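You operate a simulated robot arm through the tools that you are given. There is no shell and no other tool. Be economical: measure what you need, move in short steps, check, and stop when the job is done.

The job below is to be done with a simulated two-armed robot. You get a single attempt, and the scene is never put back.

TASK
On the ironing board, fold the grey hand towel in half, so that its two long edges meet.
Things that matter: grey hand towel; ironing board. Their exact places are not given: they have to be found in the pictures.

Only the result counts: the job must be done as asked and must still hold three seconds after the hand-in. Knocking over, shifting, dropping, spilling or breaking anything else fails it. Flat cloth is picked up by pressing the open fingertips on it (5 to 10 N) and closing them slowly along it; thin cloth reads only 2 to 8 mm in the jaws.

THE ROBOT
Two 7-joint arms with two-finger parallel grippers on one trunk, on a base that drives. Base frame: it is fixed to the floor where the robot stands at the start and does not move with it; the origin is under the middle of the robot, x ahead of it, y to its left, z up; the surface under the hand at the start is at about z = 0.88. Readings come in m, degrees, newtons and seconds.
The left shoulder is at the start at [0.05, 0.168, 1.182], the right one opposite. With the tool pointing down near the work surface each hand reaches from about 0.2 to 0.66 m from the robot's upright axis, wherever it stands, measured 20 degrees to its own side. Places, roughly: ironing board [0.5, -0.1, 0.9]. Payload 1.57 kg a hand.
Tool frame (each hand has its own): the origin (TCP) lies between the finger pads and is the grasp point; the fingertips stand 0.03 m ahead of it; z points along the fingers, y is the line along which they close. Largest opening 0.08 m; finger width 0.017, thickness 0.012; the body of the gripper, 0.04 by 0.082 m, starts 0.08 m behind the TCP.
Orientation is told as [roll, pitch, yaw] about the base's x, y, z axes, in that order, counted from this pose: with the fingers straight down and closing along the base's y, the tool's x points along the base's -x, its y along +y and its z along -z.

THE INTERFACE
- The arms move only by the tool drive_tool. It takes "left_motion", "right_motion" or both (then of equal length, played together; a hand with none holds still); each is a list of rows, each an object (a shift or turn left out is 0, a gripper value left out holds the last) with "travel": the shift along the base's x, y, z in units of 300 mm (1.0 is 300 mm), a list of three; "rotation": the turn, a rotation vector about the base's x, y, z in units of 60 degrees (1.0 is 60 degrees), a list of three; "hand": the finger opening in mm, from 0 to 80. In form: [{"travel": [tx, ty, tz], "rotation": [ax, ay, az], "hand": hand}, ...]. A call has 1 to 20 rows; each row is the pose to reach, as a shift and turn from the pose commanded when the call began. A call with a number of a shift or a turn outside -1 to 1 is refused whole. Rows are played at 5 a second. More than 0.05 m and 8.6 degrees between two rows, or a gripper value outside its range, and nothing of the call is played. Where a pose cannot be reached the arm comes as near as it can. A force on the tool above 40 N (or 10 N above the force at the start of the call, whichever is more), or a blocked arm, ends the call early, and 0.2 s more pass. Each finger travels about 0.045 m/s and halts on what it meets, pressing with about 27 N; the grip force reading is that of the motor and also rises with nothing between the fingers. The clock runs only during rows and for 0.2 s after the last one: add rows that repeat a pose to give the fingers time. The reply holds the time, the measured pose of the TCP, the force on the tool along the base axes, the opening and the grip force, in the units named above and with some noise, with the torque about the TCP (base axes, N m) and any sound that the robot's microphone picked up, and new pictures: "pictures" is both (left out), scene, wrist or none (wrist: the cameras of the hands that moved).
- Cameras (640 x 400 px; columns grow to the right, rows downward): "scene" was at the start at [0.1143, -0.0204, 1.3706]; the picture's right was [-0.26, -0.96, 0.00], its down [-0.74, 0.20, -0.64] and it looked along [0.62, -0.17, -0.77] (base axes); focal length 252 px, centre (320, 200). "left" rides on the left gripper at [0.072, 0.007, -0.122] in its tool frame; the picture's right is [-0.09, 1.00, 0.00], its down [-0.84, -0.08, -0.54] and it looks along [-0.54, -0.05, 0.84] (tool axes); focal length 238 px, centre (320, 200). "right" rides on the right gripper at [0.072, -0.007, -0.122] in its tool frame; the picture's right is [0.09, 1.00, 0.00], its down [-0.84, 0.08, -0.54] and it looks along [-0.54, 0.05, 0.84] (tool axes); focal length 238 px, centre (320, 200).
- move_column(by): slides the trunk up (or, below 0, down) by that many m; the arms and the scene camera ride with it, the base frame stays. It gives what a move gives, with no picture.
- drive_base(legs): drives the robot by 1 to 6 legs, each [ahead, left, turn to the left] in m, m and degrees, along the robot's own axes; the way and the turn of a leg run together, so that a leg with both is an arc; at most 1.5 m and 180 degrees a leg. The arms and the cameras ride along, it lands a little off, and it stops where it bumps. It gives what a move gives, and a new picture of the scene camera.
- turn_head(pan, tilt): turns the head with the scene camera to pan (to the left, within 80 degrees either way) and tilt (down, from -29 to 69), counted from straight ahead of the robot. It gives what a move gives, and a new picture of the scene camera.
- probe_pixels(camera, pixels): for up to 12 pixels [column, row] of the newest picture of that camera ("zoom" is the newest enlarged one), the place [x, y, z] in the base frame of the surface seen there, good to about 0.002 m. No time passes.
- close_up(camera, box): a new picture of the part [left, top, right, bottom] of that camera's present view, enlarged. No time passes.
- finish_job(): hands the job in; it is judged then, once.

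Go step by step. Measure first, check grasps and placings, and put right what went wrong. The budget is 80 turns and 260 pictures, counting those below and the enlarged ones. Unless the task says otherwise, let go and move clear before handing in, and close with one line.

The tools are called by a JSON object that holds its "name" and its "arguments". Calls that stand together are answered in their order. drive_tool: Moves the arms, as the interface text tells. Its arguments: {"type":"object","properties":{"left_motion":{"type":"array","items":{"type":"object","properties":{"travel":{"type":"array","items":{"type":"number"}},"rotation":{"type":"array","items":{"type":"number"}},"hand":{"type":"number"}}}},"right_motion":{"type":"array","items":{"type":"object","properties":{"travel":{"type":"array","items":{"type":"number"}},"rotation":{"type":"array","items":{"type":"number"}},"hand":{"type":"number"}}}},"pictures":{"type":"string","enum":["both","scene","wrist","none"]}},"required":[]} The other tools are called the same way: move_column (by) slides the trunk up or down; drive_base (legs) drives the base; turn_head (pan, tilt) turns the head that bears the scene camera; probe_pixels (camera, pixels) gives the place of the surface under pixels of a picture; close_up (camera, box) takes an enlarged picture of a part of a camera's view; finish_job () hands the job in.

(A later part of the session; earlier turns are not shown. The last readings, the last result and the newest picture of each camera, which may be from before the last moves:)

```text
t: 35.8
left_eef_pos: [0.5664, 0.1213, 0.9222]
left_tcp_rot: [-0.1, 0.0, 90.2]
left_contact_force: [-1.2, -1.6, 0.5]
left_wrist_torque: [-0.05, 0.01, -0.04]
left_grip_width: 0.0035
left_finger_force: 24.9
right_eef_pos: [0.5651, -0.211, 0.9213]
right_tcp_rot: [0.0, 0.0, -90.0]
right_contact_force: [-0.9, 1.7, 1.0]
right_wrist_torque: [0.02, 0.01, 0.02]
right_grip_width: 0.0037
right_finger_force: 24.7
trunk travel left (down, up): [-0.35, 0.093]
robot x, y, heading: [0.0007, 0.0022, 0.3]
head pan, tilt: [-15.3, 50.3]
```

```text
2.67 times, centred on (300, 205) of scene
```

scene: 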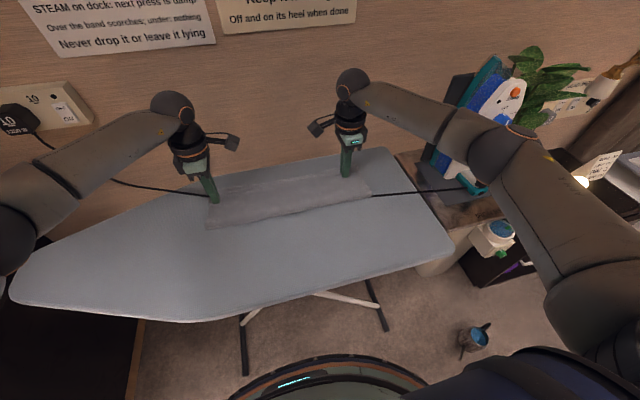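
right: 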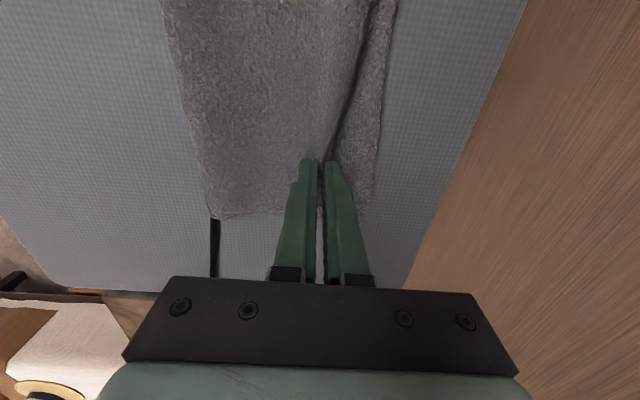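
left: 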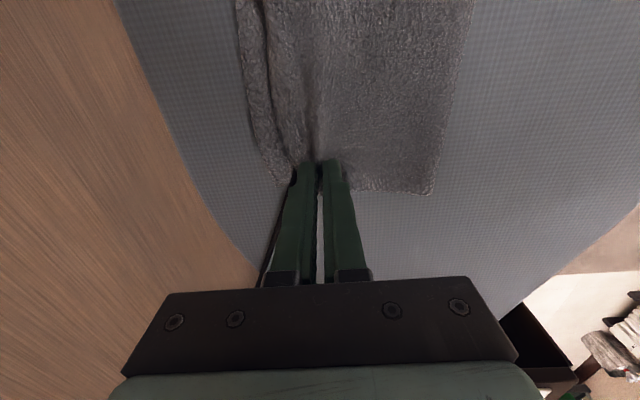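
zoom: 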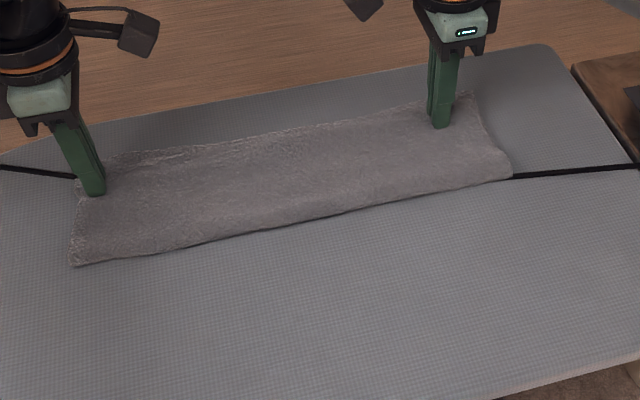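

The fold line now covers the cord and is near 0.48, with the top edge slightly inside the bottom edge, as predicted before the pinch spreads. I'll release and lift straight up.

{"name": "drive_tool", "arguments": {"left_motion": [{"hand": 6}, {"hand": 14}, {"hand": 22}, {"hand": 26}, {"travel": [0, 0, 0.04]}, {"travel": [0, 0, 0.12]}, {"travel": [-0.05, 0.02, 0.24]}, {"travel": [-0.15, 0.04, 0.34]}], "right_motion": [{"hand": 6}, {"hand": 14}, {"hand": 22}, {"hand": 26}, {"travel": [0, 0, 0.04]}, {"travel": [0, 0, 0.12]}, {"travel": [-0.05, -0.02, 0.24]}, {"travel": [-0.15, -0.04, 0.34]}]}}

{"name": "close_up", "arguments": {"camera": "scene", "box": [180, 130, 420, 280]}}

{"name": "close_up", "arguments": {"camera": "left", "box": [220, 0, 420, 170]}}

{"name": "close_up", "arguments": {"camera": "right", "box": [220, 0, 420, 170]}}

```text
t: 37.6
left_eef_pos: [0.5196, 0.1318, 1.0236]
left_tcp_rot: [-0.1, -0.1, 90.0]
left_contact_force: [-0.5, -0.6, -0.2]
left_wrist_torque: [-0.03, 0.01, 0.0]
left_grip_width: 0.0259
left_finger_force: 0.0
right_eef_pos: [0.5194, -0.222, 1.0237]
right_tcp_rot: [0.1, 0.1, -90.0]
right_contact_force: [0.3, -0.7, -0.4]
right_wrist_torque: [0.02, -0.02, 0.02]
right_grip_width: 0.0261
right_finger_force: 0.1
trunk travel left (down, up): [-0.35, 0.093]
robot x, y, heading: [0.0067, -0.0016, 0.0]
head pan, tilt: [-15.3, 50.3]
```

scene: 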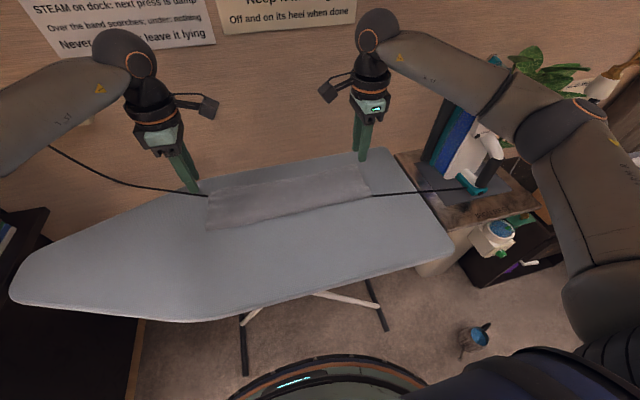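
right: 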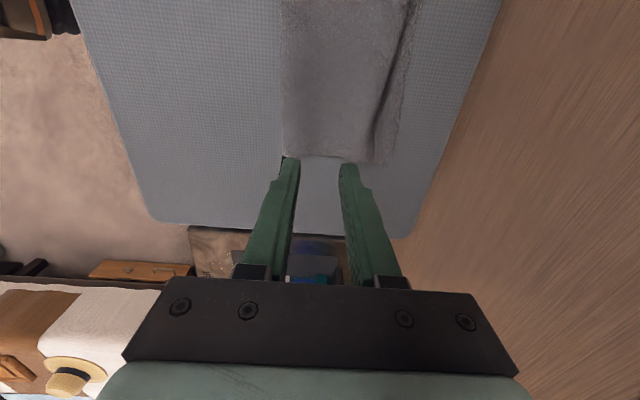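
left: 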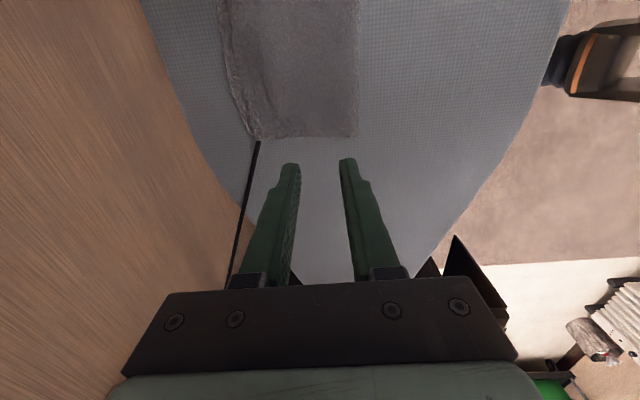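

```text
2.67 times, centred on (300, 205) of scene
```

zoom: 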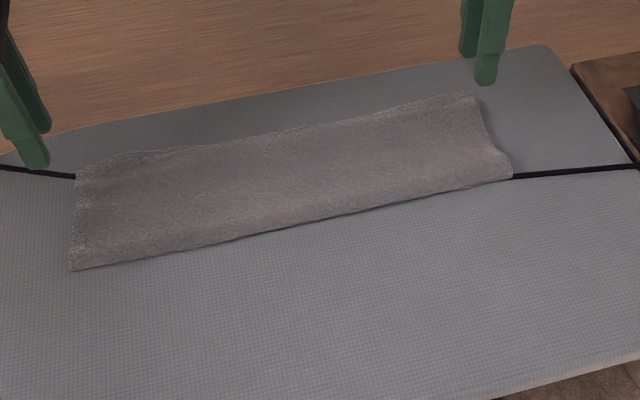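

```text
2.35 times, centred on (320, 85) of left
```

zoom: 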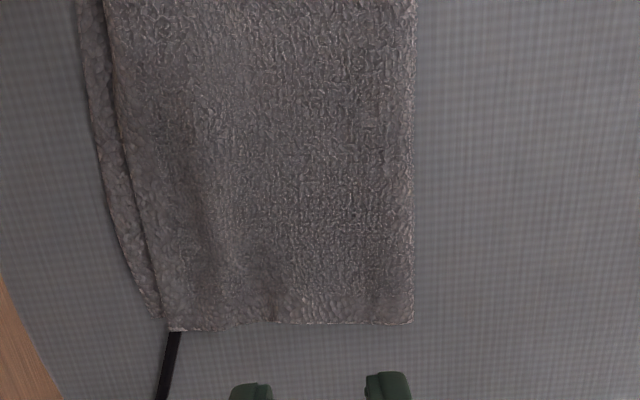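

```text
2.35 times, centred on (320, 85) of right
```

zoom: 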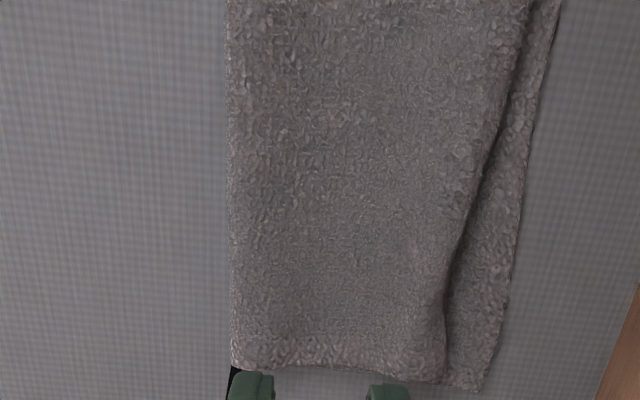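

Very good: the edges are now within about 1–2 cm. I'll measure both edges and the fold.

{"name": "probe_pixels", "arguments": {"camera": "left", "pixels": [[253, 136], [243, 110], [232, 85], [226, 40], [268, 133], [256, 90], [250, 65], [246, 30], [356, 135], [358, 60], [275, 100], [300, 100]]}}

{"name": "probe_pixels", "arguments": {"camera": "right", "pixels": [[384, 162], [393, 130], [402, 70], [414, 10], [372, 158], [373, 125], [384, 90], [398, 20], [284, 155], [283, 60], [350, 130], [330, 80]]}}

{"name": "probe_pixels", "arguments": {"camera": "scene", "pixels": [[220, 190], [250, 183], [290, 178], [310, 175], [330, 171], [280, 218], [250, 223]]}}

```text
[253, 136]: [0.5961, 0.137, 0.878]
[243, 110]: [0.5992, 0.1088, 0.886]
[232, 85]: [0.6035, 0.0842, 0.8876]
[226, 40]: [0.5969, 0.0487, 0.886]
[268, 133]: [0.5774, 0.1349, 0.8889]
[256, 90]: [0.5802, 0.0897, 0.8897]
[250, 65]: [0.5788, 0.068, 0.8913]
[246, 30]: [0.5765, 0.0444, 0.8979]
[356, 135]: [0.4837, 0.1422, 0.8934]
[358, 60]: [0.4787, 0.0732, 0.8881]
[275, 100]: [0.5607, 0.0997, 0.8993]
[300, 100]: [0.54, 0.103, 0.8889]
```

```text
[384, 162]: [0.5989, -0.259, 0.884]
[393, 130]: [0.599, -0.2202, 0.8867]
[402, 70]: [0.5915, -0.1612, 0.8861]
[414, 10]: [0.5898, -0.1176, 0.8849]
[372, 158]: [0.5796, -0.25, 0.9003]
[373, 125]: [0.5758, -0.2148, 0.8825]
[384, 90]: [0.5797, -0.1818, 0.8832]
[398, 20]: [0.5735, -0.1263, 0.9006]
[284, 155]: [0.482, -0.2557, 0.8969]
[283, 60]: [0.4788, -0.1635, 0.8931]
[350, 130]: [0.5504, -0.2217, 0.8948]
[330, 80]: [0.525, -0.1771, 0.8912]
```

```text
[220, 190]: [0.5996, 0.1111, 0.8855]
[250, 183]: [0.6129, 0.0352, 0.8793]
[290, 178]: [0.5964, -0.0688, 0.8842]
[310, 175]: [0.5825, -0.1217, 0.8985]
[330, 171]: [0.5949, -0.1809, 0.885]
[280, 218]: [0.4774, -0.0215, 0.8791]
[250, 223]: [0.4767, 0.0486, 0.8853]
```

The top edge (x≈0.578) is about 2 cm short of the bottom edge (x≈0.598), with a small hump left at x≈0.56. I'll turn the hands back and smooth the hump outward lightly.

{"name": "drive_tool", "arguments": {"left_motion": [{"rotation": [0, 0, -0.13], "hand": 80}, {"rotation": [0, 0, -0.26]}, {"rotation": [0, 0, -0.39]}, {"rotation": [0, 0, -0.52]}, {"rotation": [0, 0, -0.65]}, {"rotation": [0, 0, -0.78]}, {"rotation": [0, 0, -0.9]}, {"rotation": [0, 0, -1.0]}], "right_motion": [{"rotation": [0, 0, 0.13], "hand": 80}, {"rotation": [0, 0, 0.26]}, {"rotation": [0, 0, 0.39]}, {"rotation": [0, 0, 0.52]}, {"rotation": [0, 0, 0.65]}, {"rotation": [0, 0, 0.78]}, {"rotation": [0, 0, 0.9]}, {"rotation": [0, 0, 1.0]}], "pictures": "none"}}

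{"name": "drive_tool", "arguments": {"left_motion": [{"rotation": [0, 0, -0.13], "travel": [0, -0.05, -0.08]}, {"rotation": [0, 0, -0.26], "travel": [0, -0.1, -0.16]}, {"rotation": [0, 0, -0.39], "travel": [0, -0.15, -0.24]}, {"rotation": [0, 0, -0.5], "travel": [0.01, -0.18, -0.3]}, {"rotation": [0, 0, -0.5], "travel": [0.01, -0.18, -0.335]}], "right_motion": [{"rotation": [0, 0, 0.13], "travel": [0, 0.04, -0.08]}, {"rotation": [0, 0, 0.26], "travel": [0, 0.08, -0.16]}, {"rotation": [0, 0, 0.39], "travel": [0, 0.11, -0.24]}, {"rotation": [0, 0, 0.5], "travel": [0.01, 0.11, -0.3]}, {"rotation": [0, 0, 0.5], "travel": [0.01, 0.11, -0.335]}], "pictures": "none"}}

```text
t: 39.4
left_eef_pos: [0.5185, 0.1308, 1.0231]
left_tcp_rot: [0.0, -0.1, 29.9]
left_contact_force: [-0.2, -0.2, 0.2]
left_wrist_torque: [-0.02, 0.0, 0.0]
left_grip_width: 0.08
left_finger_force: 0.0
right_eef_pos: [0.5212, -0.2219, 1.0215]
right_tcp_rot: [0.0, 0.0, -29.9]
right_contact_force: [0.0, 0.2, 0.0]
right_wrist_torque: [-0.04, 0.0, -0.02]
right_grip_width: 0.08
right_finger_force: 0.1
trunk travel left (down, up): [-0.35, 0.093]
robot x, y, heading: [0.0021, -0.0042, -0.2]
head pan, tilt: [-15.3, 50.3]
```

```text
t: 40.6
left_eef_pos: [0.5226, 0.0789, 0.9228]
left_tcp_rot: [-0.1, -0.1, 0.0]
left_contact_force: [-0.3, -0.3, 0.4]
left_wrist_torque: [-0.01, 0.02, 0.0]
left_grip_width: 0.0802
left_finger_force: 0.1
right_eef_pos: [0.5237, -0.1891, 0.9215]
right_tcp_rot: [-0.1, 0.1, 0.0]
right_contact_force: [0.0, -0.3, -0.8]
right_wrist_torque: [0.0, 0.01, -0.02]
right_grip_width: 0.08
right_finger_force: 0.1
trunk travel left (down, up): [-0.35, 0.093]
robot x, y, heading: [-0.0018, 0.0002, -0.0]
head pan, tilt: [-15.3, 50.3]
```

{"name": "drive_tool", "arguments": {"left_motion": [{"travel": [0, 0, -0.012]}, {"travel": [0.03, 0, -0.012]}, {"travel": [0.06, 0, -0.012]}, {"travel": [0.09, 0, -0.012]}, {"travel": [0.12, 0, -0.012]}, {"travel": [0.15, 0, -0.012]}, {"travel": [0.15, 0, 0.1]}], "right_motion": [{"travel": [0, 0, -0.01]}, {"travel": [0.03, 0, -0.01]}, {"travel": [0.06, 0, -0.01]}, {"travel": [0.09, 0, -0.01]}, {"travel": [0.12, 0, -0.01]}, {"travel": [0.15, 0, -0.01]}, {"travel": [0.15, 0, 0.1]}]}}

{"name": "close_up", "arguments": {"camera": "left", "box": [0, 50, 440, 290]}}

{"name": "close_up", "arguments": {"camera": "right", "box": [180, 50, 620, 290]}}

```text
t: 42.2
left_eef_pos: [0.5662, 0.0761, 0.9554]
left_tcp_rot: [-0.1, -0.1, 0.0]
left_contact_force: [0.1, -0.5, -0.1]
left_wrist_torque: [0.01, 0.01, -0.04]
left_grip_width: 0.08
left_finger_force: 0.1
right_eef_pos: [0.5682, -0.1897, 0.9545]
right_tcp_rot: [0.0, -0.1, -0.1]
right_contact_force: [0.2, 0.6, -0.3]
right_wrist_torque: [-0.01, -0.06, 0.04]
right_grip_width: 0.08
right_finger_force: 0.0
trunk travel left (down, up): [-0.35, 0.093]
robot x, y, heading: [0.0003, 0.0049, 0.2]
head pan, tilt: [-15.3, 50.3]
```

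scene: 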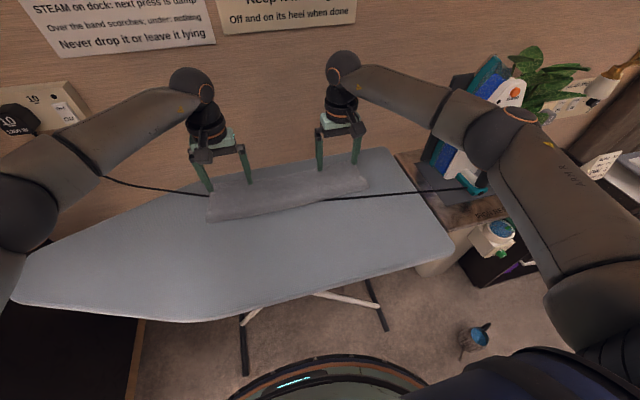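
right: 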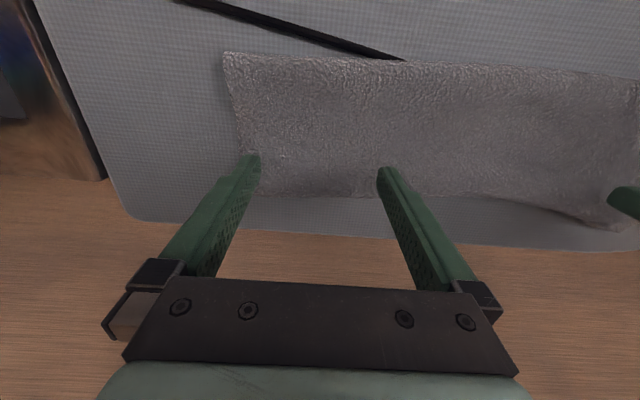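
left: 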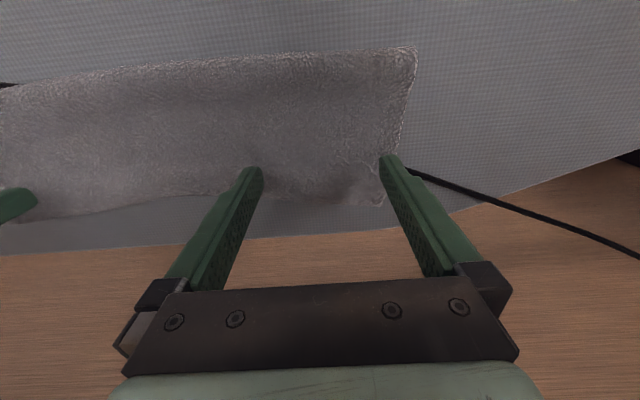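

```text
1.45 times, centred on (220, 170) of left
```

zoom: 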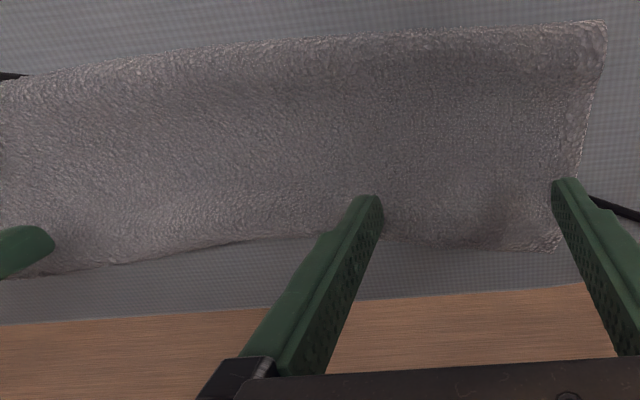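

```text
1.45 times, centred on (400, 170) of right
```

zoom: 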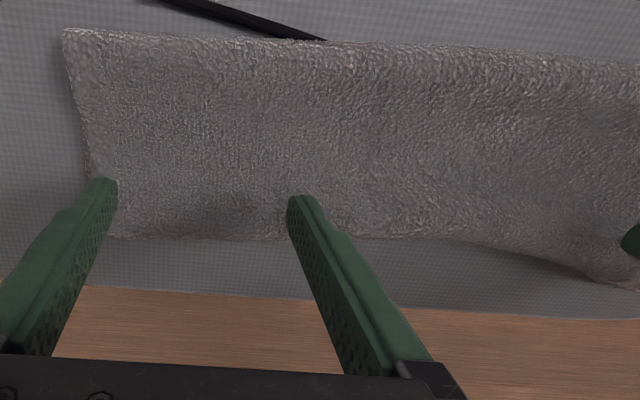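

The top edge moved out. I'll lift clear and measure again.

{"name": "drive_tool", "arguments": {"left_motion": [{"travel": [0, 0, 0.1]}, {"travel": [-0.1, 0.05, 0.2]}, {"travel": [-0.2, 0.1, 0.28]}, {"travel": [-0.3, 0.16, 0.35]}], "right_motion": [{"travel": [0, 0, 0.1]}, {"travel": [-0.1, -0.05, 0.2]}, {"travel": [-0.2, -0.1, 0.28]}, {"travel": [-0.3, -0.16, 0.35]}]}}

{"name": "close_up", "arguments": {"camera": "scene", "box": [180, 130, 420, 280]}}

{"name": "close_up", "arguments": {"camera": "left", "box": [60, 120, 380, 320]}}

{"name": "close_up", "arguments": {"camera": "right", "box": [260, 120, 580, 320]}}

```text
t: 43.2
left_eef_pos: [0.4774, 0.127, 1.0585]
left_tcp_rot: [0.0, 0.0, 0.2]
left_contact_force: [-0.5, -0.2, 0.3]
left_wrist_torque: [0.03, 0.0, -0.01]
left_grip_width: 0.0798
left_finger_force: 0.0
right_eef_pos: [0.4779, -0.2361, 1.0576]
right_tcp_rot: [0.0, -0.1, 0.0]
right_contact_force: [-0.4, 0.0, 0.8]
right_wrist_torque: [-0.01, -0.02, 0.01]
right_grip_width: 0.08
right_finger_force: 0.0
trunk travel left (down, up): [-0.35, 0.093]
robot x, y, heading: [0.0004, -0.001, -0.1]
head pan, tilt: [-15.3, 50.3]
```

scene: 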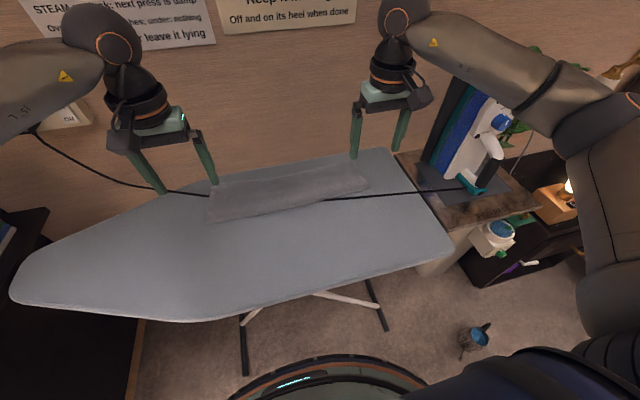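
right: 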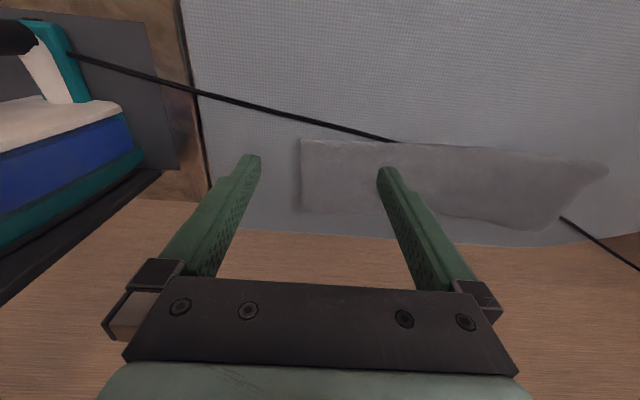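
left: 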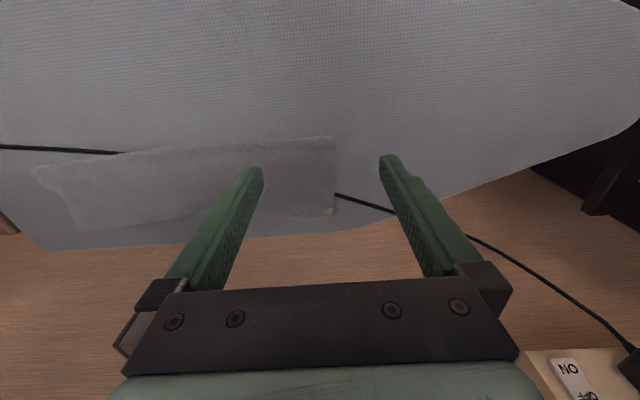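

```text
2.67 times, centred on (300, 205) of scene
```

zoom: 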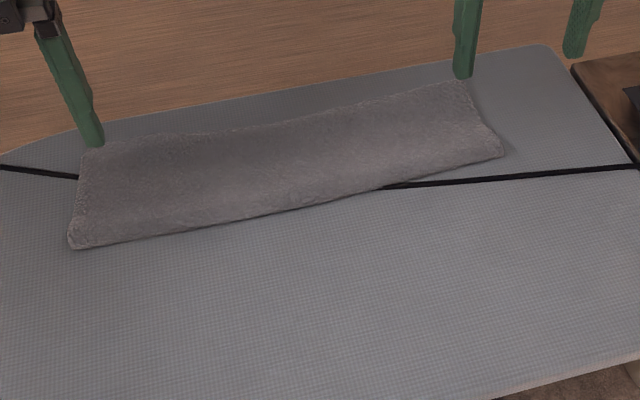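

```text
2.00 times, centred on (220, 220) of left
```

zoom: 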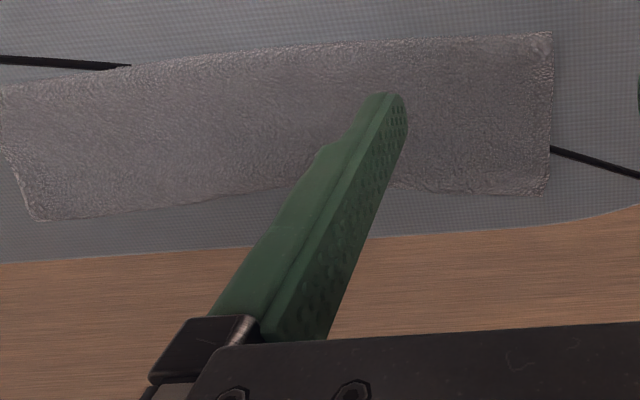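

```text
2.00 times, centred on (420, 220) of right
```

zoom: 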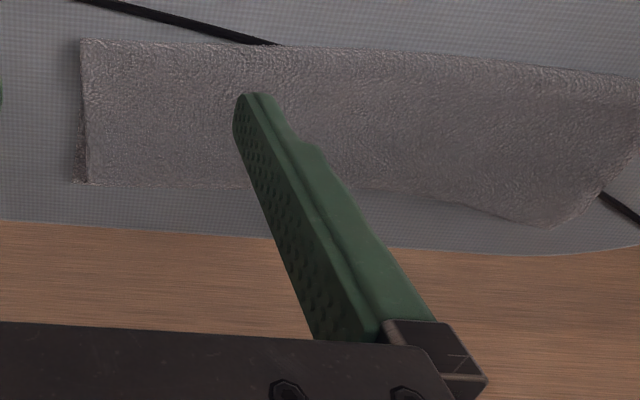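

{"name": "probe_pixels", "arguments": {"camera": "right", "pixels": [[302, 210], [298, 209], [340, 213], [370, 213], [455, 216], [500, 226], [525, 230], [545, 222], [303, 142], [350, 142], [440, 147], [520, 153]]}}

{"name": "probe_pixels", "arguments": {"camera": "left", "pixels": [[80, 228], [120, 224], [160, 220], [200, 214], [270, 213], [300, 216], [330, 216], [334, 140], [270, 143], [180, 150], [120, 155], [330, 210]]}}

```text
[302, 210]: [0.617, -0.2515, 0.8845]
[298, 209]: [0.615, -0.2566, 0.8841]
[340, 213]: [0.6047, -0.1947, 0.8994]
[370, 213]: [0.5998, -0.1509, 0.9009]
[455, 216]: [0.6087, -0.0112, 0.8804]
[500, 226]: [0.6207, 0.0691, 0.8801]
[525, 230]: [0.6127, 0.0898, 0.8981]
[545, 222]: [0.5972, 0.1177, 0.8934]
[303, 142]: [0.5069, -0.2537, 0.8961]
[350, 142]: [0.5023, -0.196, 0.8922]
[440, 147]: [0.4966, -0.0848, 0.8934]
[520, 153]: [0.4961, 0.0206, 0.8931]
```

```text
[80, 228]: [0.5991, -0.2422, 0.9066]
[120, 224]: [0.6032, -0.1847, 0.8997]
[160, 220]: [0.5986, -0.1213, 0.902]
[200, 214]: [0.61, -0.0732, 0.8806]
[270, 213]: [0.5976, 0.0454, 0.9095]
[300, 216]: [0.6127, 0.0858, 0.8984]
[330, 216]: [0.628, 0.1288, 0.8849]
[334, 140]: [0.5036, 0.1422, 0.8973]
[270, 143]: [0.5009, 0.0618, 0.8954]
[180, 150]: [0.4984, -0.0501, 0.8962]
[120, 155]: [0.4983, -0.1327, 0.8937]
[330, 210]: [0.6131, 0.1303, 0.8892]
```

The visible width is about 10.5 cm and the far edge stands about 2 cm up (z 0.90–0.91), so there's still a hump there. I'll profile it.

{"name": "close_up", "arguments": {"camera": "scene", "box": [200, 150, 300, 225]}}

{"name": "probe_pixels", "arguments": {"camera": "scene", "pixels": [[242, 212], [242, 206], [241, 200], [241, 195], [240, 190], [240, 186], [239, 183], [239, 181], [239, 179]]}}

{"name": "probe_pixels", "arguments": {"camera": "scene", "pixels": [[322, 196], [322, 190], [321, 185], [321, 180], [320, 176], [320, 173], [320, 171], [320, 169], [320, 167]]}}

{"name": "close_up", "arguments": {"camera": "scene", "box": [280, 150, 380, 225]}}

```text
5.33 times, centred on (250, 188) of scene
```

zoom: 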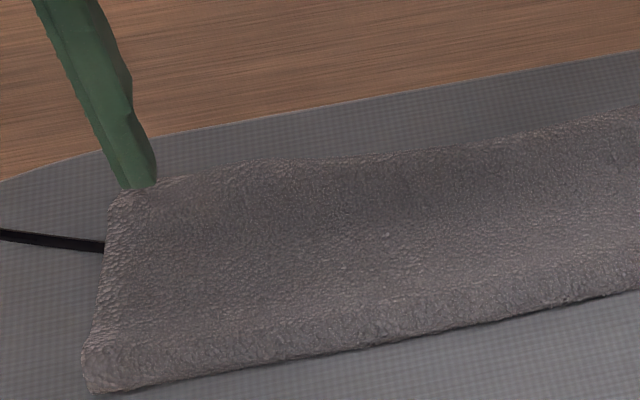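

```text
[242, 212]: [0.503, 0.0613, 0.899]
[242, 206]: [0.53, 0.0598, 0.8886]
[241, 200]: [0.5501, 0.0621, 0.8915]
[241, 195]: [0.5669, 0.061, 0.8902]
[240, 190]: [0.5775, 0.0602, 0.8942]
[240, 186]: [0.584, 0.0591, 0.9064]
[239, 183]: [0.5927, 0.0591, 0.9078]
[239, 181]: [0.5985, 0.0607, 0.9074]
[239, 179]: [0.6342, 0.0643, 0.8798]
```

```text
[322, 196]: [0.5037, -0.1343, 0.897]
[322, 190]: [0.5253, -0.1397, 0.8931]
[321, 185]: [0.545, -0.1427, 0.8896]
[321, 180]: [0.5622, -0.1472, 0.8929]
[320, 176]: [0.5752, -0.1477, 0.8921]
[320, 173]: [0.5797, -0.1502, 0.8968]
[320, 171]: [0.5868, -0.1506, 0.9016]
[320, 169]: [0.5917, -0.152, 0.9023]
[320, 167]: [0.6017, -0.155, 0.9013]
```

```text
5.33 times, centred on (330, 188) of scene
```

zoom: 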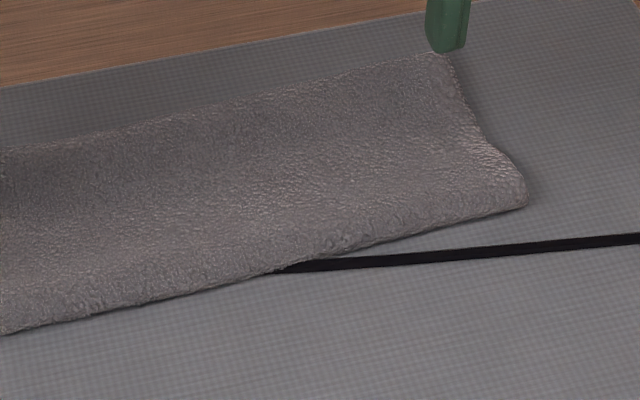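

The hump sits at x≈0.585–0.60. I'll pat it down from straight above with all four fingertips, then re-measure.

{"name": "drive_tool", "arguments": {"left_motion": [{"travel": [0.1, -0.04, -0.07]}, {"travel": [0.2, -0.08, -0.14]}, {"travel": [0.3, -0.13, -0.22]}, {"travel": [0.38, -0.17, -0.3]}, {"travel": [0.38, -0.17, -0.38]}, {"travel": [0.38, -0.17, -0.43]}, {"travel": [0.38, -0.17, -0.46]}, {"travel": [0.38, -0.17, -0.47]}, {"travel": [0.38, -0.17, -0.38]}, {"travel": [0.38, -0.17, -0.3]}], "right_motion": [{"travel": [0.1, 0.04, -0.07]}, {"travel": [0.2, 0.08, -0.14]}, {"travel": [0.3, 0.12, -0.22]}, {"travel": [0.38, 0.157, -0.3]}, {"travel": [0.38, 0.157, -0.38]}, {"travel": [0.38, 0.157, -0.43]}, {"travel": [0.38, 0.157, -0.46]}, {"travel": [0.38, 0.157, -0.47]}, {"travel": [0.38, 0.157, -0.38]}, {"travel": [0.38, 0.157, -0.3]}]}}

{"name": "close_up", "arguments": {"camera": "left", "box": [0, 50, 440, 290]}}

{"name": "close_up", "arguments": {"camera": "right", "box": [180, 50, 620, 290]}}

```text
t: 45.4
left_eef_pos: [0.5919, 0.0747, 0.9691]
left_tcp_rot: [0.0, -0.1, 0.2]
left_contact_force: [-0.2, 0.1, -0.2]
left_wrist_torque: [0.01, -0.01, -0.02]
left_grip_width: 0.0803
left_finger_force: 0.1
right_eef_pos: [0.592, -0.1908, 0.9683]
right_tcp_rot: [-0.1, 0.0, 0.0]
right_contact_force: [-0.1, -0.5, -0.3]
right_wrist_torque: [-0.06, -0.04, 0.0]
right_grip_width: 0.08
right_finger_force: 0.1
trunk travel left (down, up): [-0.35, 0.093]
robot x, y, heading: [0.0051, -0.0039, 0.3]
head pan, tilt: [-15.3, 50.3]
```

scene: 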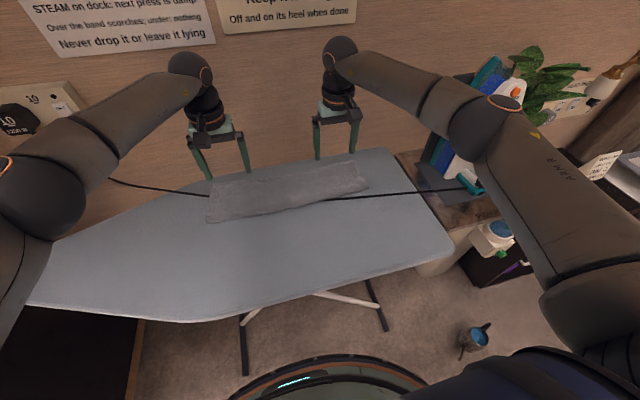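
right: 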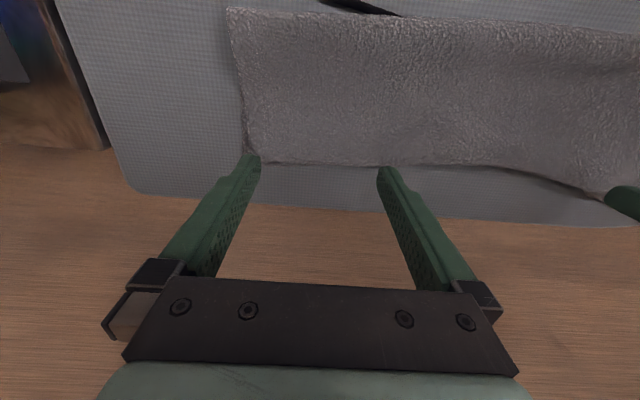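
left: 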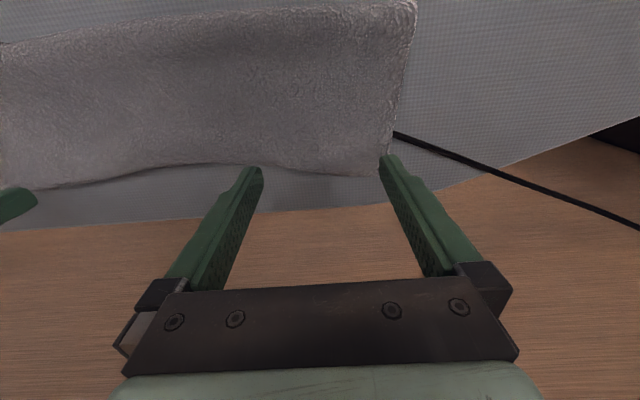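

```text
1.45 times, centred on (220, 170) of left
```

zoom: 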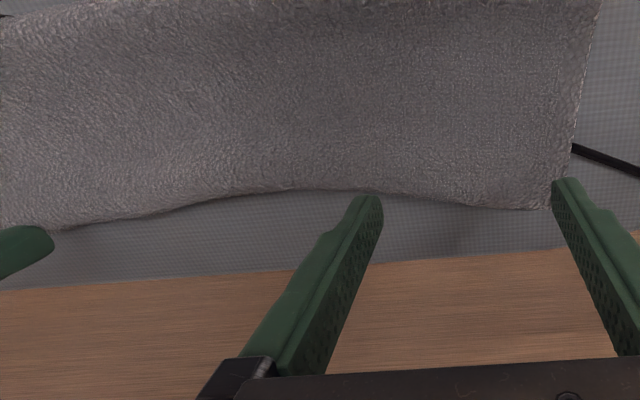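

```text
1.45 times, centred on (400, 170) of right
```

zoom: 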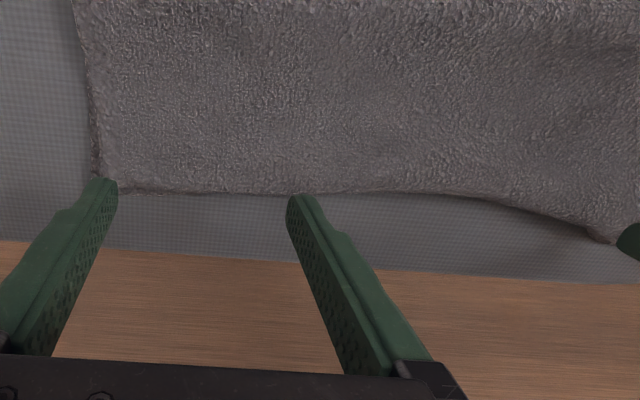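

The middle of the far edge looks rolled rather than showing a hem border. I need an end-on look, so I'll turn both hands sideways over the ends again.

{"name": "drive_tool", "arguments": {"left_motion": [{"rotation": [0, 0, 0.13], "travel": [-0.05, 0.03, 0.08], "hand": 28}, {"rotation": [0, 0, 0.26], "travel": [-0.1, 0.06, 0.1]}, {"rotation": [0, 0, 0.39], "travel": [-0.15, 0.1, 0.1]}, {"rotation": [0, 0, 0.52], "travel": [-0.15, 0.13, 0.1]}, {"rotation": [0, 0, 0.65], "travel": [-0.15, 0.15, 0.1]}, {"rotation": [0, 0, 0.78], "travel": [-0.15, 0.15, 0.1]}, {"rotation": [0, 0, 0.9], "travel": [-0.15, 0.15, 0.1]}, {"rotation": [0, 0, 1.0], "travel": [-0.15, 0.15, 0.1]}], "right_motion": [{"rotation": [0, 0, -0.13], "travel": [-0.05, -0.03, 0.08], "hand": 28}, {"rotation": [0, 0, -0.26], "travel": [-0.1, -0.06, 0.1]}, {"rotation": [0, 0, -0.39], "travel": [-0.15, -0.1, 0.1]}, {"rotation": [0, 0, -0.52], "travel": [-0.15, -0.1, 0.1]}, {"rotation": [0, 0, -0.65], "travel": [-0.15, -0.1, 0.1]}, {"rotation": [0, 0, -0.78], "travel": [-0.15, -0.1, 0.1]}, {"rotation": [0, 0, -0.9], "travel": [-0.15, -0.1, 0.1]}, {"rotation": [0, 0, -1.0], "travel": [-0.15, -0.1, 0.1]}], "pictures": "none"}}

{"name": "drive_tool", "arguments": {"left_motion": [{"rotation": [0, 0, 0.13], "travel": [0.03, 0, 0]}, {"rotation": [0, 0, 0.26], "travel": [0.06, 0, 0]}, {"rotation": [0, 0, 0.39], "travel": [0.1, 0, 0]}, {"rotation": [0, 0, 0.5], "travel": [0.15, 0, 0]}], "right_motion": [{"rotation": [0, 0, -0.13], "travel": [0.03, 0, 0]}, {"rotation": [0, 0, -0.26], "travel": [0.06, 0, 0]}, {"rotation": [0, 0, -0.39], "travel": [0.1, 0, 0]}, {"rotation": [0, 0, -0.5], "travel": [0.15, 0, 0]}], "pictures": "wrist"}}

{"name": "close_up", "arguments": {"camera": "left", "box": [200, 0, 440, 200]}}

{"name": "close_up", "arguments": {"camera": "right", "box": [200, 0, 440, 200]}}

```text
t: 47.2
left_eef_pos: [0.5469, 0.12, 0.9982]
left_tcp_rot: [0.0, -0.1, 60.1]
left_contact_force: [0.2, 0.3, -0.1]
left_wrist_torque: [0.03, 0.01, 0.0]
left_grip_width: 0.0281
left_finger_force: 0.0
right_eef_pos: [0.5482, -0.2201, 0.9977]
right_tcp_rot: [0.0, 0.1, -60.1]
right_contact_force: [0.8, -0.4, 0.6]
right_wrist_torque: [0.02, 0.01, 0.02]
right_grip_width: 0.028
right_finger_force: 0.1
trunk travel left (down, up): [-0.35, 0.093]
robot x, y, heading: [0.0009, -0.002, -0.0]
head pan, tilt: [-15.3, 50.3]
```

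```text
t: 48.2
left_eef_pos: [0.5912, 0.1189, 0.9976]
left_tcp_rot: [0.0, 0.0, 90.1]
left_contact_force: [0.1, -0.4, 0.0]
left_wrist_torque: [-0.01, 0.02, 0.01]
left_grip_width: 0.0283
left_finger_force: 0.1
right_eef_pos: [0.5931, -0.2181, 0.997]
right_tcp_rot: [-0.1, 0.1, -90.2]
right_contact_force: [1.0, 0.1, 1.0]
right_wrist_torque: [0.01, 0.03, 0.01]
right_grip_width: 0.0281
right_finger_force: 0.1
trunk travel left (down, up): [-0.35, 0.093]
robot x, y, heading: [0.0016, 0.0019, -0.0]
head pan, tilt: [-15.3, 50.3]
```

right: 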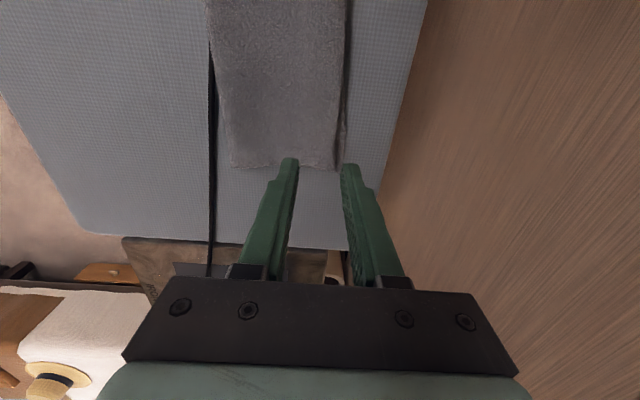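
left: 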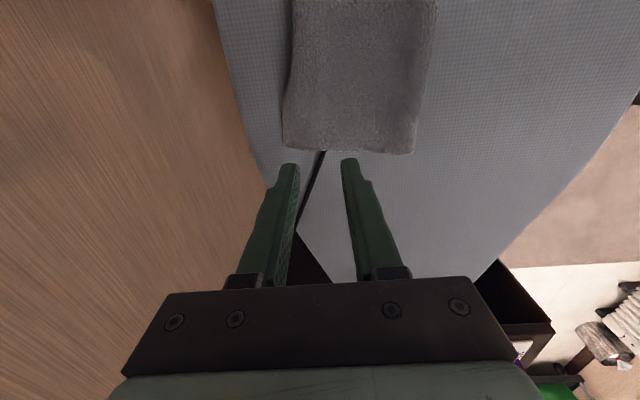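

```text
2.00 times, centred on (320, 100) of left
```

zoom: 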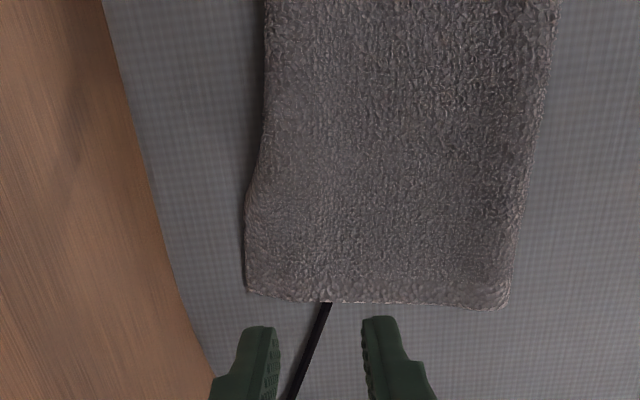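

```text
2.00 times, centred on (320, 100) of right
```

zoom: 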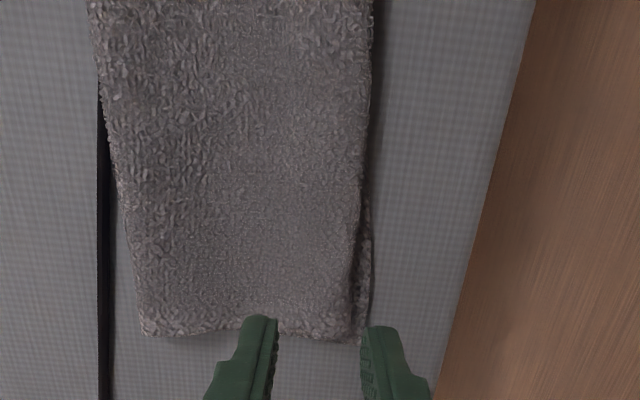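

The top hem has tucked under its own hump (no hem border shows along the far side). I'll pinch the top layer again near both ends, lift it so the hem drops free, and re-lay it. This time I'll spread the fingers against the cloth when releasing, to flatten the ridge.

{"name": "drive_tool", "arguments": {"left_motion": [{"travel": [-0.01, 0, -0.1]}, {"travel": [-0.013, 0, -0.2]}, {"travel": [-0.013, 0, -0.24]}, {"travel": [-0.013, 0, -0.26]}], "right_motion": [{"travel": [-0.01, 0, -0.1]}, {"travel": [-0.02, 0, -0.2]}, {"travel": [-0.02, 0, -0.24]}, {"travel": [-0.02, 0, -0.26]}], "pictures": "none"}}

```text
t: 49.2
left_eef_pos: [0.5866, 0.1189, 0.9195]
left_tcp_rot: [-0.2, -0.2, 90.1]
left_contact_force: [1.0, 0.0, 0.4]
left_wrist_torque: [0.01, 0.0, 0.01]
left_grip_width: 0.0276
left_finger_force: 0.1
right_eef_pos: [0.5865, -0.2189, 0.9213]
right_tcp_rot: [0.1, 0.0, -90.0]
right_contact_force: [-0.5, -1.5, 3.9]
right_wrist_torque: [-0.01, -0.04, -0.04]
right_grip_width: 0.0276
right_finger_force: 0.1
trunk travel left (down, up): [-0.35, 0.093]
robot x, y, heading: [-0.0025, -0.0008, 0.2]
head pan, tilt: [-15.3, 50.3]
```

{"name": "drive_tool", "arguments": {"left_motion": [{"travel": [0, 0, -0.01], "hand": 28}, {"travel": [0, 0, -0.014], "hand": 28}], "right_motion": [{"travel": [0, 0, -0.005], "hand": 28}, {"travel": [0, 0, -0.009], "hand": 28}], "pictures": "none"}}

```text
t: 49.8
left_eef_pos: [0.5872, 0.1189, 0.917]
left_tcp_rot: [-0.2, -0.1, 90.1]
left_contact_force: [-1.8, -0.8, 3.9]
left_wrist_torque: [-0.02, 0.04, 0.02]
left_grip_width: 0.028
left_finger_force: 0.0
right_eef_pos: [0.5865, -0.2197, 0.9174]
right_tcp_rot: [0.1, -0.1, -90.0]
right_contact_force: [-1.4, 0.4, 5.1]
right_wrist_torque: [-0.06, -0.03, -0.07]
right_grip_width: 0.0276
right_finger_force: 0.1
trunk travel left (down, up): [-0.35, 0.093]
robot x, y, heading: [-0.0001, 0.0007, -0.1]
head pan, tilt: [-15.3, 50.3]
```

{"name": "drive_tool", "arguments": {"left_motion": [{"travel": [0, 0, -0.006], "hand": 28}, {"travel": [0, 0, -0.006], "hand": 25}, {"travel": [0, 0, -0.006], "hand": 22}, {"travel": [0, 0, -0.006], "hand": 19}, {"travel": [0, 0, -0.006], "hand": 16}, {"travel": [0, 0, -0.006], "hand": 13}, {"travel": [0, 0, -0.006], "hand": 10}, {"travel": [0, 0, -0.006], "hand": 7}, {"travel": [0, 0, -0.006], "hand": 4}, {"travel": [0, 0, -0.006], "hand": 1}, {"travel": [0, 0, -0.006], "hand": 0}, {"travel": [0, 0, -0.006], "hand": 0}], "right_motion": [{"travel": [0, 0, -0.004], "hand": 28}, {"travel": [0, 0, -0.004], "hand": 25}, {"travel": [0, 0, -0.004], "hand": 22}, {"travel": [0, 0, -0.004], "hand": 19}, {"travel": [0, 0, -0.004], "hand": 16}, {"travel": [0, 0, -0.004], "hand": 13}, {"travel": [0, 0, -0.004], "hand": 10}, {"travel": [0, 0, -0.004], "hand": 7}, {"travel": [0, 0, -0.004], "hand": 4}, {"travel": [0, 0, -0.004], "hand": 1}, {"travel": [0, 0, -0.004], "hand": 0}, {"travel": [0, 0, -0.004], "hand": 0}], "pictures": "none"}}

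{"name": "drive_tool", "arguments": {"left_motion": [{"travel": [-0.02, 0, 0.05]}, {"travel": [-0.06, 0, 0.11]}, {"travel": [-0.1, 0, 0.17]}, {"travel": [-0.15, 0, 0.22]}], "right_motion": [{"travel": [-0.02, 0, 0.05]}, {"travel": [-0.06, 0, 0.11]}, {"travel": [-0.1, 0, 0.17]}, {"travel": [-0.15, 0, 0.22]}]}}

{"name": "close_up", "arguments": {"camera": "scene", "box": [180, 130, 420, 280]}}

```text
t: 52.4
left_eef_pos: [0.5872, 0.1186, 0.915]
left_tcp_rot: [-0.2, 0.1, 90.1]
left_contact_force: [-0.3, -1.1, 13.8]
left_wrist_torque: [0.03, -0.01, 0.0]
left_grip_width: 0.0042
left_finger_force: 24.7
right_eef_pos: [0.586, -0.2193, 0.9176]
right_tcp_rot: [0.1, 0.0, -90.0]
right_contact_force: [0.2, 1.1, 8.4]
right_wrist_torque: [0.03, -0.04, 0.0]
right_grip_width: 0.0043
right_finger_force: 24.8
trunk travel left (down, up): [-0.35, 0.093]
robot x, y, heading: [-0.0016, 0.001, 0.0]
head pan, tilt: [-15.3, 50.3]
```

```text
t: 53.4
left_eef_pos: [0.5435, 0.1207, 0.9816]
left_tcp_rot: [0.1, 0.0, 90.2]
left_contact_force: [0.3, -0.2, -0.1]
left_wrist_torque: [-0.03, 0.01, 0.02]
left_grip_width: 0.0037
left_finger_force: 24.9
right_eef_pos: [0.5412, -0.2193, 0.9848]
right_tcp_rot: [0.0, -0.1, -90.1]
right_contact_force: [-0.7, -0.3, 1.0]
right_wrist_torque: [-0.01, -0.01, -0.03]
right_grip_width: 0.0038
right_finger_force: 24.7
trunk travel left (down, up): [-0.35, 0.093]
robot x, y, heading: [0.0011, 0.0002, 0.0]
head pan, tilt: [-15.3, 50.3]
```

scene: 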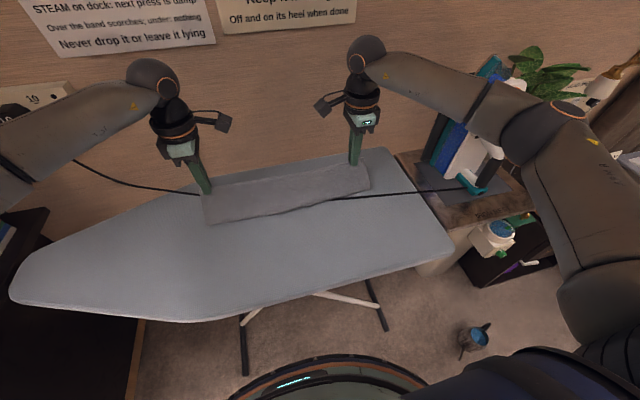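
right: 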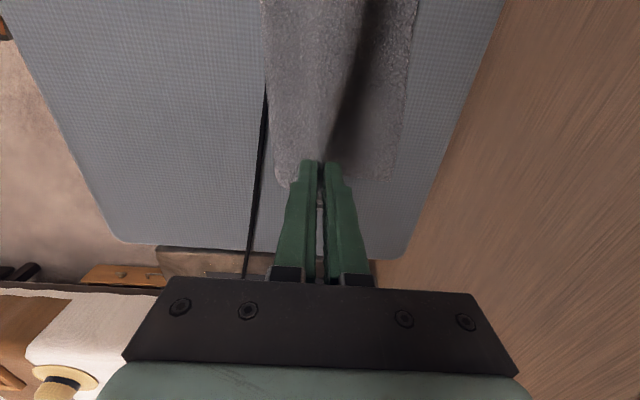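
left: 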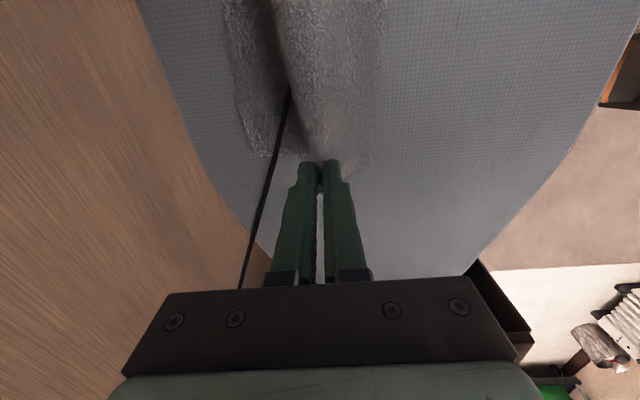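

```text
2.67 times, centred on (300, 205) of scene
```

zoom: 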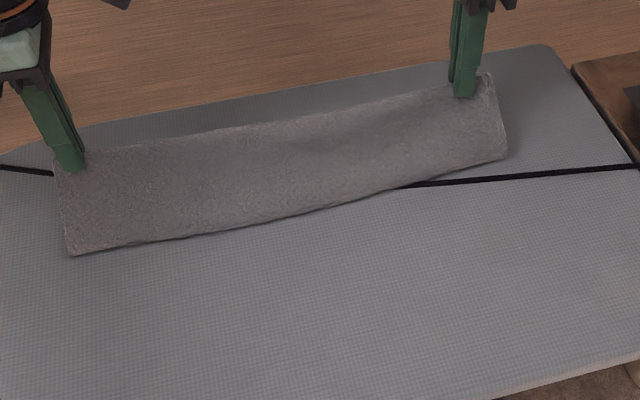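

Only the top layer is up, and the bottom is flat with the cord undisturbed. I'll carry it back to unroll as before and measure.

{"name": "drive_tool", "arguments": {"left_motion": [{"travel": [-0.08, 0, 0.03]}, {"travel": [-0.16, 0, 0.06]}, {"travel": [-0.24, 0, 0.05]}, {"travel": [-0.32, 0, 0.0]}, {"travel": [-0.4, 0, -0.05]}], "right_motion": [{"travel": [-0.08, 0, 0.02]}, {"travel": [-0.16, 0, 0.05]}, {"travel": [-0.24, 0, 0.04]}, {"travel": [-0.31, 0, -0.01]}, {"travel": [-0.39, 0, -0.06]}]}}

{"name": "close_up", "arguments": {"camera": "scene", "box": [180, 130, 420, 280]}}

```text
t: 54.6
left_eef_pos: [0.4229, 0.1201, 0.9668]
left_tcp_rot: [-0.1, 0.0, 90.1]
left_contact_force: [0.7, -0.8, -0.2]
left_wrist_torque: [-0.01, 0.01, -0.04]
left_grip_width: 0.004
left_finger_force: 24.7
right_eef_pos: [0.4224, -0.2207, 0.9634]
right_tcp_rot: [0.1, 0.1, -90.0]
right_contact_force: [-0.3, -0.4, -0.3]
right_wrist_torque: [-0.03, 0.06, -0.01]
right_grip_width: 0.0036
right_finger_force: 24.9
trunk travel left (down, up): [-0.35, 0.093]
robot x, y, heading: [0.0015, 0.0002, 0.0]
head pan, tilt: [-15.3, 50.3]
```

scene: 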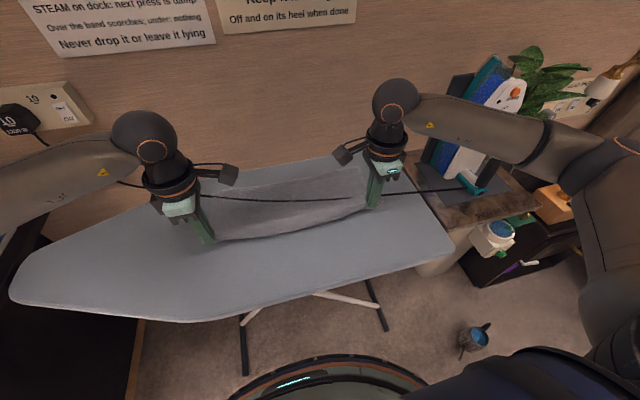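
right: 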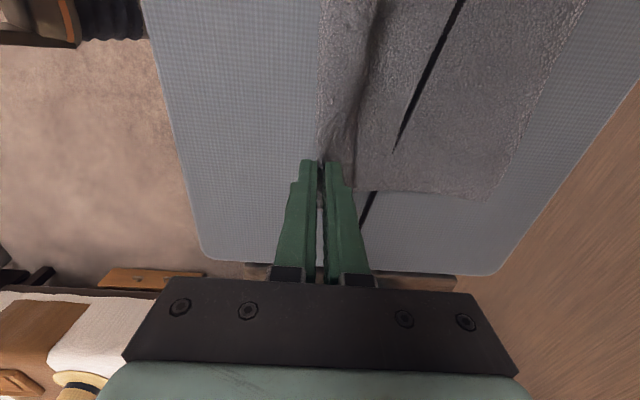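
left: 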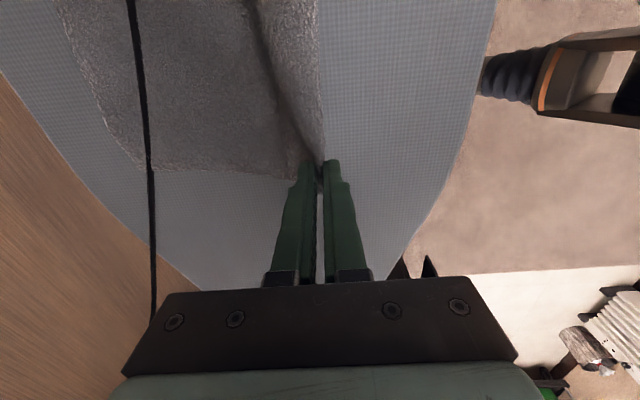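

```text
2.67 times, centred on (300, 205) of scene
```

zoom: 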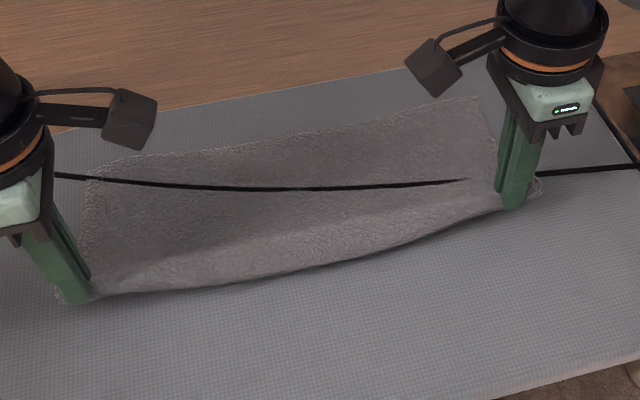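

{"name": "probe_pixels", "arguments": {"camera": "right", "pixels": [[490, 198], [505, 170], [525, 120], [555, 60], [318, 60], [370, 170]]}}

{"name": "probe_pixels", "arguments": {"camera": "left", "pixels": [[145, 168], [115, 140], [90, 80], [65, 15], [320, 60], [321, 110]]}}

{"name": "close_up", "arguments": {"camera": "right", "box": [300, 60, 500, 220]}}

```text
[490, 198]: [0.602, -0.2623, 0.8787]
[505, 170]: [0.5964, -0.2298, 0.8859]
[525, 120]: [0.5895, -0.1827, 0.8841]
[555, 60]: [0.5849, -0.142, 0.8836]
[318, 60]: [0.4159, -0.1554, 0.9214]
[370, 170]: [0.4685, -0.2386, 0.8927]
```

```text
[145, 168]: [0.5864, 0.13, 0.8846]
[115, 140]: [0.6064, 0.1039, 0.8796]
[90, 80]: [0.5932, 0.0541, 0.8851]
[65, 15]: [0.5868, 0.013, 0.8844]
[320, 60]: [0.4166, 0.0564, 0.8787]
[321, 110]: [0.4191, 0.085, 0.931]
```

```text
2.50 times, centred on (400, 140) of right
```

zoom: 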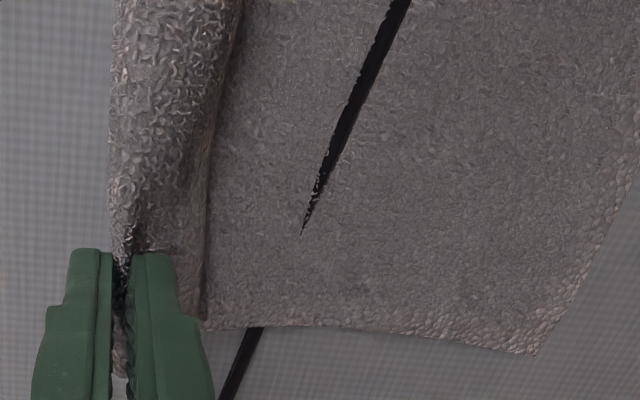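

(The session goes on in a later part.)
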